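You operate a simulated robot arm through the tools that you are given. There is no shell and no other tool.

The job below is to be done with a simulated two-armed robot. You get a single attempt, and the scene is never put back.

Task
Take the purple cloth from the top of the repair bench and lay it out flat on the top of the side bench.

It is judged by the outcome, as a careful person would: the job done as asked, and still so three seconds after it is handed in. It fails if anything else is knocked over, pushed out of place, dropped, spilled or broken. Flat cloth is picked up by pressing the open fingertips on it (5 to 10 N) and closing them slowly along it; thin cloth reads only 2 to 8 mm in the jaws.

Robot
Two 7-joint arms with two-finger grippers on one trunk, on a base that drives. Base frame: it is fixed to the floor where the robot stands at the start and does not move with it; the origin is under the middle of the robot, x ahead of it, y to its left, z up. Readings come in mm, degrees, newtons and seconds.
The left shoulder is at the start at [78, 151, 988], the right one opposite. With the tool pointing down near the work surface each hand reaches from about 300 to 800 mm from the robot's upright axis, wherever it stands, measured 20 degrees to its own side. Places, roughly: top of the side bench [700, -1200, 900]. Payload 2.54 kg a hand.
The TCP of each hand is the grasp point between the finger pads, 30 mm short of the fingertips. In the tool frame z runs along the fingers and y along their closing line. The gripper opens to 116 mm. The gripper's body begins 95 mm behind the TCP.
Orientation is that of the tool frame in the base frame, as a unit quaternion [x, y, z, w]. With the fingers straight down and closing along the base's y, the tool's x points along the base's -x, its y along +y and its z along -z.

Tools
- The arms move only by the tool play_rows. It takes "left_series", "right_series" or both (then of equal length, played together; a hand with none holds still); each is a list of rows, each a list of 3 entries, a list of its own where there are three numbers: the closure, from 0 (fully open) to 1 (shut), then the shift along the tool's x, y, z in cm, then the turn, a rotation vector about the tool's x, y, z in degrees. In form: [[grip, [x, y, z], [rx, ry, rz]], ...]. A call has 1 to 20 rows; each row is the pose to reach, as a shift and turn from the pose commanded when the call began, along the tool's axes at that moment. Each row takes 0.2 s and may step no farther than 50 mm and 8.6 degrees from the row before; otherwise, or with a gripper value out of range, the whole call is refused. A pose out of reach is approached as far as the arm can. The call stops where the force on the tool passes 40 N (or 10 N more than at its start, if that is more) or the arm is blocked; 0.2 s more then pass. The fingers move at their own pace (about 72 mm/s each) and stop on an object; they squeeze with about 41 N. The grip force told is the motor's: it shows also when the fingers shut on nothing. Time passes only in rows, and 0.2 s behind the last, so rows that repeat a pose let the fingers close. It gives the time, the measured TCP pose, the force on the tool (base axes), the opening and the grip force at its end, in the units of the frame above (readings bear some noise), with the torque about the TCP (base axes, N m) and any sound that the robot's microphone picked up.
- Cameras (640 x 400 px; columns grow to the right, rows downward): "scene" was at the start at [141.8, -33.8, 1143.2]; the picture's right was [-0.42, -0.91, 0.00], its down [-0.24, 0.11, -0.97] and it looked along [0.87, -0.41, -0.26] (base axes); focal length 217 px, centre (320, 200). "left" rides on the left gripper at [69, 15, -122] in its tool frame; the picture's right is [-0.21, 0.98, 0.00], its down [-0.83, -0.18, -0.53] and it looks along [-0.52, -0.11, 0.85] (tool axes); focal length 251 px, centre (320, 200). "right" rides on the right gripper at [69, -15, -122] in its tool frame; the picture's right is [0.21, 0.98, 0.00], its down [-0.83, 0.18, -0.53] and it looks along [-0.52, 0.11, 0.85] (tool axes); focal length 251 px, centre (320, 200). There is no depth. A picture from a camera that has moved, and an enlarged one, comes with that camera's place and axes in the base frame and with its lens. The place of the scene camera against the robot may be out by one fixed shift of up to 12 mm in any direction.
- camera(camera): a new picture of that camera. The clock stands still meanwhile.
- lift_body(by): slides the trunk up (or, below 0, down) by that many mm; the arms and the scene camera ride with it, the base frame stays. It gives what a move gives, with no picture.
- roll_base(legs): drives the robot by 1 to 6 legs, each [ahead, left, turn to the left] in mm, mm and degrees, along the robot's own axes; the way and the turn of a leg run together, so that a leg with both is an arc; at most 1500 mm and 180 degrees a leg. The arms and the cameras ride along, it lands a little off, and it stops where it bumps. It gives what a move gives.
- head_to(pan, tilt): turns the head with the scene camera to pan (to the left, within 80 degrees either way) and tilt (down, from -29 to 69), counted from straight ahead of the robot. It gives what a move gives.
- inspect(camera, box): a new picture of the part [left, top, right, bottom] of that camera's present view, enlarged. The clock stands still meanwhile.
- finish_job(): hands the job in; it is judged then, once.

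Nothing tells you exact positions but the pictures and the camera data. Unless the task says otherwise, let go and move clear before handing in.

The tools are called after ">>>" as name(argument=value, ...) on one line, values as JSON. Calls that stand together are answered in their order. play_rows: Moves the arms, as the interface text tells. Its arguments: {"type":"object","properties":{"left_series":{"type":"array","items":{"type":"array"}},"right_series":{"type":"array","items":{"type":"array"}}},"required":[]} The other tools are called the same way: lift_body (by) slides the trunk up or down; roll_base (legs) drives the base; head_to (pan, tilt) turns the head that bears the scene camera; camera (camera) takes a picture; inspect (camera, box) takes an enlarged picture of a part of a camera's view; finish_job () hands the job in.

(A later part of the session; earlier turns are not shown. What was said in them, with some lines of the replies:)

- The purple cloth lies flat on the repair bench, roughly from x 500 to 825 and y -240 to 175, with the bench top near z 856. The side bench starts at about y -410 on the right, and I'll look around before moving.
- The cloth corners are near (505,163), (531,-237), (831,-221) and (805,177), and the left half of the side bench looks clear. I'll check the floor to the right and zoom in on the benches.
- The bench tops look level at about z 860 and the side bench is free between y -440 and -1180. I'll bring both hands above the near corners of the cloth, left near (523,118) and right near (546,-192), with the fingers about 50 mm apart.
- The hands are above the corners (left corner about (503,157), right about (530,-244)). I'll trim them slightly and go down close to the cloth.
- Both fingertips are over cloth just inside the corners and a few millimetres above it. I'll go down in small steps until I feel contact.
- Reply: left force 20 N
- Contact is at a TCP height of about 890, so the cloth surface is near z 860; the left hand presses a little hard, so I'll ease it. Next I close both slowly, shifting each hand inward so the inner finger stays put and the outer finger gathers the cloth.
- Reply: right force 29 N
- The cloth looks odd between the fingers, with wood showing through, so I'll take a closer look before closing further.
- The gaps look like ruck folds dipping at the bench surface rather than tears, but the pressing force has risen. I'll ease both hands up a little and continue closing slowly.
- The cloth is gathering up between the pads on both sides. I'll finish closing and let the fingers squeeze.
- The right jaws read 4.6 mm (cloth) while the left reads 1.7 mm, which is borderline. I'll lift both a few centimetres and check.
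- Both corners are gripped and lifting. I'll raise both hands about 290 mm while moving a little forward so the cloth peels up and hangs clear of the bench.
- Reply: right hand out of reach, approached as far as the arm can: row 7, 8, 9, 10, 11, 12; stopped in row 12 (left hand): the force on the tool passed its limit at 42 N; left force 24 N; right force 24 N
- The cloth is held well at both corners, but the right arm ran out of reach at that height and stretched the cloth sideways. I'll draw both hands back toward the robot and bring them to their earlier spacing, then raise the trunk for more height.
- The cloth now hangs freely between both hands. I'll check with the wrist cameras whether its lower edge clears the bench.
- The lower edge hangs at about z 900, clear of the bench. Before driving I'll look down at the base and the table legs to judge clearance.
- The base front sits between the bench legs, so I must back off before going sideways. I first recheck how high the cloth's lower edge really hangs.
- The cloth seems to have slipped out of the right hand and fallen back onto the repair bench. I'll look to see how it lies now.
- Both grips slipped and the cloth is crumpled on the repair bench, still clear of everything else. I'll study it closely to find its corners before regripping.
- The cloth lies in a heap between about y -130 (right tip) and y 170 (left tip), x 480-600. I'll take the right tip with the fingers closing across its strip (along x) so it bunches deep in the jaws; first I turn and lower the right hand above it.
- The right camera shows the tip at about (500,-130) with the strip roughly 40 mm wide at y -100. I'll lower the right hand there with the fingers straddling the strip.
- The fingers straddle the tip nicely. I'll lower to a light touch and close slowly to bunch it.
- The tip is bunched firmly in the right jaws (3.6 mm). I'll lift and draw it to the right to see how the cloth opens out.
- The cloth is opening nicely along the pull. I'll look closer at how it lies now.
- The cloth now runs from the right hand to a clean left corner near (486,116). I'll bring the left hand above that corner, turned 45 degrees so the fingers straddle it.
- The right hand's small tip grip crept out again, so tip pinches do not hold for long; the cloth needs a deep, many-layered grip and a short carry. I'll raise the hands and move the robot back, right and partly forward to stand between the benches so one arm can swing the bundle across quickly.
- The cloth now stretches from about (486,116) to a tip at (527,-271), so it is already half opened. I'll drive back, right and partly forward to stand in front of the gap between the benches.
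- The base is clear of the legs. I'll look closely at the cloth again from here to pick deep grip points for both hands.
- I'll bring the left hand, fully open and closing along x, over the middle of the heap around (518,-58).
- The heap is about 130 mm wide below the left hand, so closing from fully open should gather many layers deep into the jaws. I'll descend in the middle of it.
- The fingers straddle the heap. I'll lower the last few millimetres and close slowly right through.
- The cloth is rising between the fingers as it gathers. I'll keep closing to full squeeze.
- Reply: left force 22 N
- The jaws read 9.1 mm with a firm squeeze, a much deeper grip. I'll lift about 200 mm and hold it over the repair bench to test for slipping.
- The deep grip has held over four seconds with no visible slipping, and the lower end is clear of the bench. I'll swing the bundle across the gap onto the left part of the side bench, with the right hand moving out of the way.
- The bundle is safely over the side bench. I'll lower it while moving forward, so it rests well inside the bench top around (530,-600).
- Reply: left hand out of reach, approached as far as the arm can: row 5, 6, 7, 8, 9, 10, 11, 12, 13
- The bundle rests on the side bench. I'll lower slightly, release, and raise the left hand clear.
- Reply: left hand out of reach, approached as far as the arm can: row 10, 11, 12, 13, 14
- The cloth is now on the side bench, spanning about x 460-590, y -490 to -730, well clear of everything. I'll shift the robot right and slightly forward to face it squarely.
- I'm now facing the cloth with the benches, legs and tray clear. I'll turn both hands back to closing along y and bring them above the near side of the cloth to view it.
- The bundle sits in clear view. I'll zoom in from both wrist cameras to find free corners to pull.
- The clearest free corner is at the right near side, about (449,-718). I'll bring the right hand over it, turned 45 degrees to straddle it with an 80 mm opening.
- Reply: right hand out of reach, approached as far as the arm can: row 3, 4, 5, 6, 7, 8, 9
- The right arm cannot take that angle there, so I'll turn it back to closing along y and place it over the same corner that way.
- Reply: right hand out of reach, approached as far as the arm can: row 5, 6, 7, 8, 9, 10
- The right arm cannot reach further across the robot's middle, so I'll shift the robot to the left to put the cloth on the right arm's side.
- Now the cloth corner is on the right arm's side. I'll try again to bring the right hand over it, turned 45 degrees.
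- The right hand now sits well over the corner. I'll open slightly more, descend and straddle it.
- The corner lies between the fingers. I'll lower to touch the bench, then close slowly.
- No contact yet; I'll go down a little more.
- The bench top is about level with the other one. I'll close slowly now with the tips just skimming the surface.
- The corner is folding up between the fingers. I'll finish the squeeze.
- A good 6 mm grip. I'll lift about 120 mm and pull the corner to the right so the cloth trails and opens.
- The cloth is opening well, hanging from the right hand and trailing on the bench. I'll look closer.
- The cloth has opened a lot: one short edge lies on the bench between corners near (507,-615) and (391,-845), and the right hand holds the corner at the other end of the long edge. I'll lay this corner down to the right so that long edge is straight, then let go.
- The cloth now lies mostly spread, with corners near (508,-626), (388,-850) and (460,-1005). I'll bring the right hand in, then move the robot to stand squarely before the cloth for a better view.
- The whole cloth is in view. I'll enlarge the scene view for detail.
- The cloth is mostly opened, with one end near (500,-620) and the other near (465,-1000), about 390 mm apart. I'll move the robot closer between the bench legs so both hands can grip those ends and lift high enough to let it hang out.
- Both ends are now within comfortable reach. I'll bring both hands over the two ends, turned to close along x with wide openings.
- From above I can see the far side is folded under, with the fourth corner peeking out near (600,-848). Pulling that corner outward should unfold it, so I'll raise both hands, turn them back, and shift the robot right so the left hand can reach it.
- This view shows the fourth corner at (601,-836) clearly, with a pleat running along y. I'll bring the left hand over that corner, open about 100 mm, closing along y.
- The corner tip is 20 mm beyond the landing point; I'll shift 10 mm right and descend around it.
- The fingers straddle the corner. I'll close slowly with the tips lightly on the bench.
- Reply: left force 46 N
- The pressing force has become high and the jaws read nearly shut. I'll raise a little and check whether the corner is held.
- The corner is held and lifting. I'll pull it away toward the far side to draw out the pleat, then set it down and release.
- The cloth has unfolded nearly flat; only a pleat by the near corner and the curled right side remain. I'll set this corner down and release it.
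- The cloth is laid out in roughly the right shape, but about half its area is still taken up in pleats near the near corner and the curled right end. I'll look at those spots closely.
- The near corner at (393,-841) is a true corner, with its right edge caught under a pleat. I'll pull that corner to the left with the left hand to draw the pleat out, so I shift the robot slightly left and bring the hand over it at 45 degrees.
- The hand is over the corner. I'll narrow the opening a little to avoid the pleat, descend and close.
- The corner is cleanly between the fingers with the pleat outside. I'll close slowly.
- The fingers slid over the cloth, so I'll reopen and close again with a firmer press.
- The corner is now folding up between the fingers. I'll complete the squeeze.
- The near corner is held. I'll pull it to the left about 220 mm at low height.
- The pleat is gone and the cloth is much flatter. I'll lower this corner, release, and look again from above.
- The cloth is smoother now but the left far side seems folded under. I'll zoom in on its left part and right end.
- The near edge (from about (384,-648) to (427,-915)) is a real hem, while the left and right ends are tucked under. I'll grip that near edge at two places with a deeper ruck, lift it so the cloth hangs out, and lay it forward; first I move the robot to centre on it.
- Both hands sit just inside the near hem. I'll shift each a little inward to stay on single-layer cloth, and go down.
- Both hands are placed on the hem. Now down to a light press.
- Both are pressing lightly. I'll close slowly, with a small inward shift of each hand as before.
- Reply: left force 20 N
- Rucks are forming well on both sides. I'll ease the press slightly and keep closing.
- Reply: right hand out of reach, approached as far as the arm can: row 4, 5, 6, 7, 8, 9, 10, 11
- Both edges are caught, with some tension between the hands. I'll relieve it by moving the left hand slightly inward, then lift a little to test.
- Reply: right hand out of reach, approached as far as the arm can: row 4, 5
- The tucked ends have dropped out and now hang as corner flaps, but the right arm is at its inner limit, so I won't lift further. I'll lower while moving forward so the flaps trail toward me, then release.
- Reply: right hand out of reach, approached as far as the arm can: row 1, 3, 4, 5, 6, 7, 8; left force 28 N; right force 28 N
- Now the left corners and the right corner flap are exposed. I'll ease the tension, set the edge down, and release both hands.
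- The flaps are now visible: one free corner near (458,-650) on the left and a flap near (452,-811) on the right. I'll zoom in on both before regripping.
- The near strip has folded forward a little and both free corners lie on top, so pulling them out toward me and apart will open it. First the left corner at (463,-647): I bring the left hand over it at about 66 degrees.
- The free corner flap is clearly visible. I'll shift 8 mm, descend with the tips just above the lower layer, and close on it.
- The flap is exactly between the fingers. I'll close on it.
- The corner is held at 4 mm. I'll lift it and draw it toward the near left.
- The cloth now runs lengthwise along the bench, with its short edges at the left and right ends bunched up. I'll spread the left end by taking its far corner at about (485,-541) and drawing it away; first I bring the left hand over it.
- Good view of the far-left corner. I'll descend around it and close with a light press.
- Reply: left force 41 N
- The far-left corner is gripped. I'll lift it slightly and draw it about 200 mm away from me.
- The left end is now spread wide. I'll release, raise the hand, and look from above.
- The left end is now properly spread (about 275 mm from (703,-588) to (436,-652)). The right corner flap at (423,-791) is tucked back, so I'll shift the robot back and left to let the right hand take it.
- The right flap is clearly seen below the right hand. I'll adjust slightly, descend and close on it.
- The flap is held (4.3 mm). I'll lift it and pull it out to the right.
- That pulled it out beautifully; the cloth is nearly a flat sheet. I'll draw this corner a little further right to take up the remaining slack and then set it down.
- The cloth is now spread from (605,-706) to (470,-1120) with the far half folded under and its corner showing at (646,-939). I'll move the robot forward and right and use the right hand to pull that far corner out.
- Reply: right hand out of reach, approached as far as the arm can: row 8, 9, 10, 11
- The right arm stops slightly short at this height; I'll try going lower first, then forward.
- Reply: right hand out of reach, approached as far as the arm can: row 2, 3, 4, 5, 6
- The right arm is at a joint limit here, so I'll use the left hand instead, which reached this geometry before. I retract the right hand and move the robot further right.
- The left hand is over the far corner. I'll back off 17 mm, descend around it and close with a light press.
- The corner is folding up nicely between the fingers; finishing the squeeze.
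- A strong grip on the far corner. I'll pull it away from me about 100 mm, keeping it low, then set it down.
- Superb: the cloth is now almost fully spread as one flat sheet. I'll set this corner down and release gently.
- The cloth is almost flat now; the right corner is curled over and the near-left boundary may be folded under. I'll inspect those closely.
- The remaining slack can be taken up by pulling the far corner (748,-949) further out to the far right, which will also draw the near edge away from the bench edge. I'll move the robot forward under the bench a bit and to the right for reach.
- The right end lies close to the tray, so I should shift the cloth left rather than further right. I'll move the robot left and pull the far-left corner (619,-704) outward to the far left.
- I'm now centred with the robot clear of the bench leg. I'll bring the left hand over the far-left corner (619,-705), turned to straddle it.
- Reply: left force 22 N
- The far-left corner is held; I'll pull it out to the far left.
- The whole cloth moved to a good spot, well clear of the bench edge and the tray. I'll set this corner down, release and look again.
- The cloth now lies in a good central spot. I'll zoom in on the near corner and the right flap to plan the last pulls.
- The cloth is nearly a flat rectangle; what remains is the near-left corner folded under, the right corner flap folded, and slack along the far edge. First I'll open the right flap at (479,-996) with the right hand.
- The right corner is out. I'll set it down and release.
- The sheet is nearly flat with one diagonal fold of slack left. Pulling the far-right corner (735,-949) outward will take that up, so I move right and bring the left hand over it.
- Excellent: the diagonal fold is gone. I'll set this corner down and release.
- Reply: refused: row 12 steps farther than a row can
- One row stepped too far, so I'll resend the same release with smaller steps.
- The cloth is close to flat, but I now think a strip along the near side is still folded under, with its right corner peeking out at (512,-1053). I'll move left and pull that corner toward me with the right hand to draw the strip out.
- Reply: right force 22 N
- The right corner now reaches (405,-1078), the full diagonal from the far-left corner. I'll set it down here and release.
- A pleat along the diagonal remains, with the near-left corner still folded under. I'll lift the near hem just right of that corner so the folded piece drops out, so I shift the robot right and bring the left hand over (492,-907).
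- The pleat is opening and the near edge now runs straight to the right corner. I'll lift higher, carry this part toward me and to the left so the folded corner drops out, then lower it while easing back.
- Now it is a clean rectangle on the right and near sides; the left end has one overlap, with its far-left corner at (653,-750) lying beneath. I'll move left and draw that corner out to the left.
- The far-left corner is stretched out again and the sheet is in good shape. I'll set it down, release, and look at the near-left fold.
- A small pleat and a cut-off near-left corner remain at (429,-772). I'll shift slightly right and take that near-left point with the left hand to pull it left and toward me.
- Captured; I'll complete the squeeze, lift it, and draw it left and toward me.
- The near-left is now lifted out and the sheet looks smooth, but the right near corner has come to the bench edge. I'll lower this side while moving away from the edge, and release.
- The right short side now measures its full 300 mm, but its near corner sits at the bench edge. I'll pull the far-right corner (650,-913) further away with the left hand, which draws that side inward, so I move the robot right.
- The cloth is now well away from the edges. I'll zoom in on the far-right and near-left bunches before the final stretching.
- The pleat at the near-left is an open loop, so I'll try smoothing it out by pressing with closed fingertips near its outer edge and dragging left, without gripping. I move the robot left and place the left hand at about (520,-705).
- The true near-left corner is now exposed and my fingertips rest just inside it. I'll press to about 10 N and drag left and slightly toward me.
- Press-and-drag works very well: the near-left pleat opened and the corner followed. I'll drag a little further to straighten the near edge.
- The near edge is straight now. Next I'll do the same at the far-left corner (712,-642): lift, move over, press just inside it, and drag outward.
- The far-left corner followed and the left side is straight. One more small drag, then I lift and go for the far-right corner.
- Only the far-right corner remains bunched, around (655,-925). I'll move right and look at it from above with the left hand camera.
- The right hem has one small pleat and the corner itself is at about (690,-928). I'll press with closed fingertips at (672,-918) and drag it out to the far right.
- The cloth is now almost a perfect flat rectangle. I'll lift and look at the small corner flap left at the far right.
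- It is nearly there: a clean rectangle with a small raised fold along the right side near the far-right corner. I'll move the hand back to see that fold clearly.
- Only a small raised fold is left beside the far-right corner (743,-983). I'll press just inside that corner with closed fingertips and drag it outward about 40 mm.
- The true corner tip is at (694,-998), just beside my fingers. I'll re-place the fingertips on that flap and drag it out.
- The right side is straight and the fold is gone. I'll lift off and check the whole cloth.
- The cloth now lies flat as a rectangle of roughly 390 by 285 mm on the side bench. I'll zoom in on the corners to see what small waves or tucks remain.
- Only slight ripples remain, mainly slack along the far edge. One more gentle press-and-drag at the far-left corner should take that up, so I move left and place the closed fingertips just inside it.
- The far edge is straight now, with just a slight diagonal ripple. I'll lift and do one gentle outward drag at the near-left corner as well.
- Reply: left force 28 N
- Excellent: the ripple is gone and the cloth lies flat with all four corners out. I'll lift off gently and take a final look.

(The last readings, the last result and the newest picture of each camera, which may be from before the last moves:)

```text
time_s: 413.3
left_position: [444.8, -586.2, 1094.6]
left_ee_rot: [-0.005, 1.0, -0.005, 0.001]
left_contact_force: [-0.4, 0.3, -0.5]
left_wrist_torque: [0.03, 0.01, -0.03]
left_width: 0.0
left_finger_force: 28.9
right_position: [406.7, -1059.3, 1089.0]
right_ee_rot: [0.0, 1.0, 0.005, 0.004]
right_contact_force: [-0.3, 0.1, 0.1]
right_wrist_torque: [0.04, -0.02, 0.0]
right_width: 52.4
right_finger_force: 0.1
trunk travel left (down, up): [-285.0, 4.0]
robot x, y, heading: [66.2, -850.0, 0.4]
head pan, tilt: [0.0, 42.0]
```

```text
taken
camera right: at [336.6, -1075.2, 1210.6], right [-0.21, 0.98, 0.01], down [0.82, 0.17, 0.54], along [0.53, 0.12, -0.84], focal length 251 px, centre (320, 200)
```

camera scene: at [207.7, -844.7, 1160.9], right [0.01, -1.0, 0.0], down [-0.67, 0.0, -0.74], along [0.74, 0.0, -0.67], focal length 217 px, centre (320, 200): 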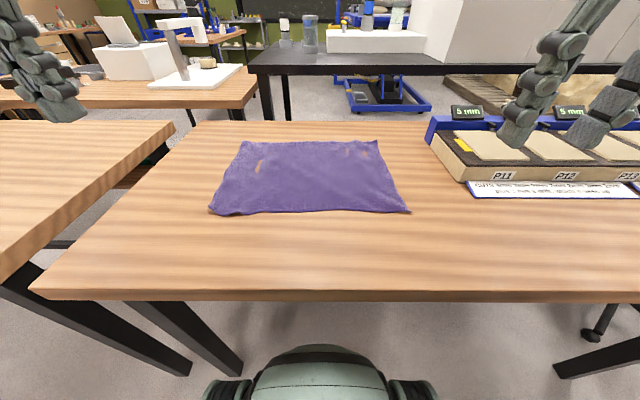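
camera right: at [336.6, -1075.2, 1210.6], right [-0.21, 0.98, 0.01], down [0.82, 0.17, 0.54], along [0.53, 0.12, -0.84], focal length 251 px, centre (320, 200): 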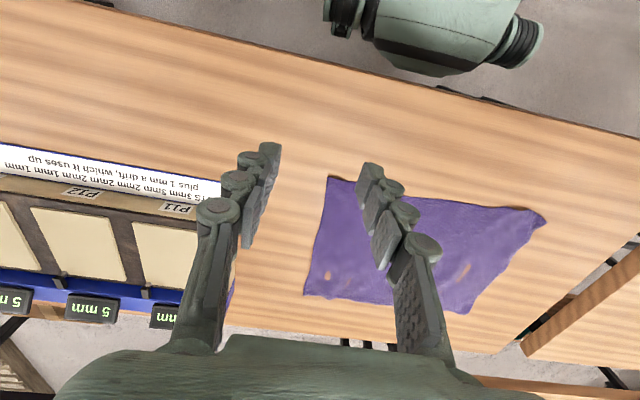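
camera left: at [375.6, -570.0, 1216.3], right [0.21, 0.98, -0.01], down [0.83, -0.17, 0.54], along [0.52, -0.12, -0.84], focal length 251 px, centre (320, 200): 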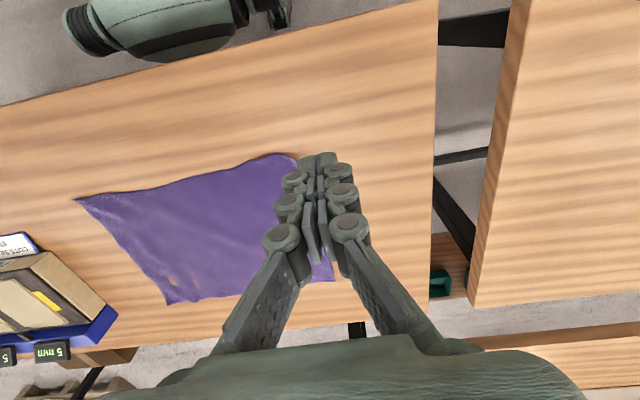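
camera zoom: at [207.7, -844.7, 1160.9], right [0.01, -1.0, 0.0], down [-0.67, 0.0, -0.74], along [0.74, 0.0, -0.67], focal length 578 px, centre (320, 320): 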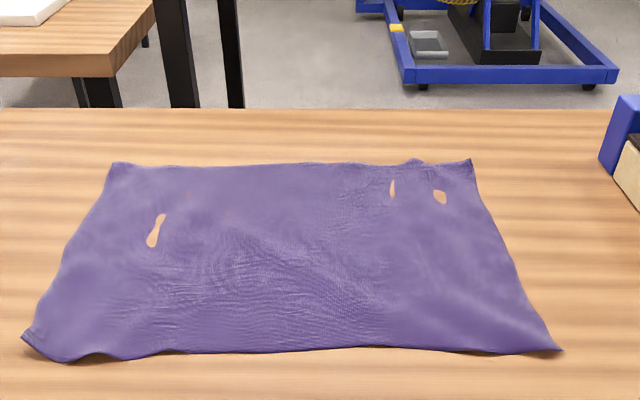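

The cloth lies flat on the side bench, its edges measuring about 395 by 285–300 mm with all four corners out, and nothing else has been touched. I'll back the robot clear and take one last look before handing in.

>>> roll_base(legs=[[-220, 0, 0]])

>>> camera(camera="scene")

>>> inspect(camera="scene", box=[220, 60, 420, 185])

```text
time_s: 415.0
left_position: [220.7, -587.0, 1094.3]
left_ee_rot: [-0.006, 1.0, -0.005, 0.0]
left_contact_force: [-1.0, 0.1, 0.1]
left_wrist_torque: [0.03, -0.03, 0.03]
left_width: 0.2
left_finger_force: 28.7
right_position: [181.4, -1060.0, 1088.9]
right_ee_rot: [0.002, 1.0, 0.006, 0.004]
right_contact_force: [-0.5, 0.9, 0.7]
right_wrist_torque: [0.02, -0.03, 0.0]
right_width: 52.1
right_finger_force: 0.1
trunk travel left (down, up): [-285.0, 4.0]
robot x, y, heading: [-158.8, -853.9, 0.5]
head pan, tilt: [0.0, 42.0]
```

```text
taken
camera scene: at [-16.9, -846.2, 1161.0], right [0.01, -1.0, 0.0], down [-0.67, 0.0, -0.74], along [0.74, 0.0, -0.67], focal length 217 px, centre (320, 200)
```

scene: 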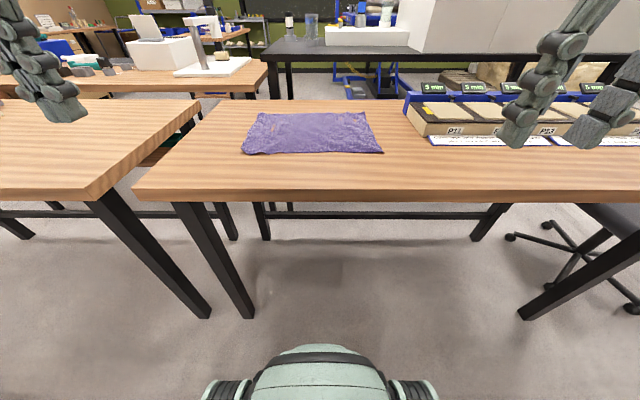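

```text
3.20 times, centred on (320, 122) of scene
camera zoom: at [-16.9, -846.2, 1161.0], right [0.01, -1.0, 0.0], down [-0.67, 0.0, -0.74], along [0.74, 0.0, -0.67], focal length 694 px, centre (320, 448)
```

zoom: 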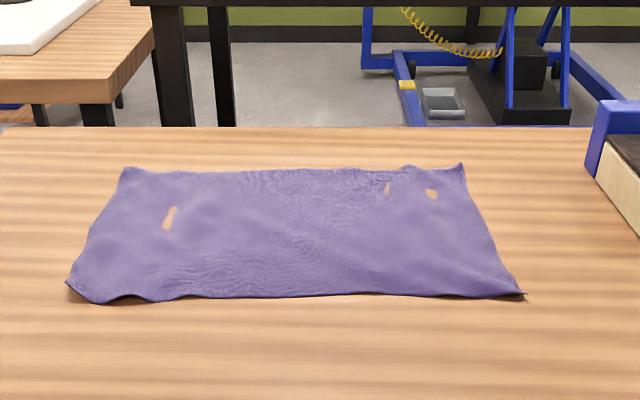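

The purple cloth lies spread out flat on top of the side bench, clear of the tray and all the edges. The robot is backed off and has let go, so I'm handing the job in.

>>> finish_job()

```text
The job is handed in.
```

The purple cloth is off the repair bench and lies flat on top of the side bench, with all four corners out. By my estimate from the pictures its edges are about 400 by 270–300 mm, against roughly 400 by 300 mm when it lay flat at the start. I handed the job in and have not had a verdict.

- **Dropped once:** my first grip on the near corners slipped, and the cloth fell back onto the repair bench in a heap. I carried it across as a bundle and unfolded it on the side bench.
- **Ripples:** slight ripples remain, with a small wave at the near-left corner. A few spots of wood show through in the pictures. I took these for places where the drawn cloth dips at the bench surface, and saw no sign of tearing.
- **Near the edge:** while I was unfolding it, one corner came right up to the side bench's near edge. I pulled it back in, and the cloth now lies well inside the bench top.
- **Other items:** I saw nothing else moved, and the tray and papers on the side bench were not touched.

Both hands have let go, and the robot is backed clear of the bench.
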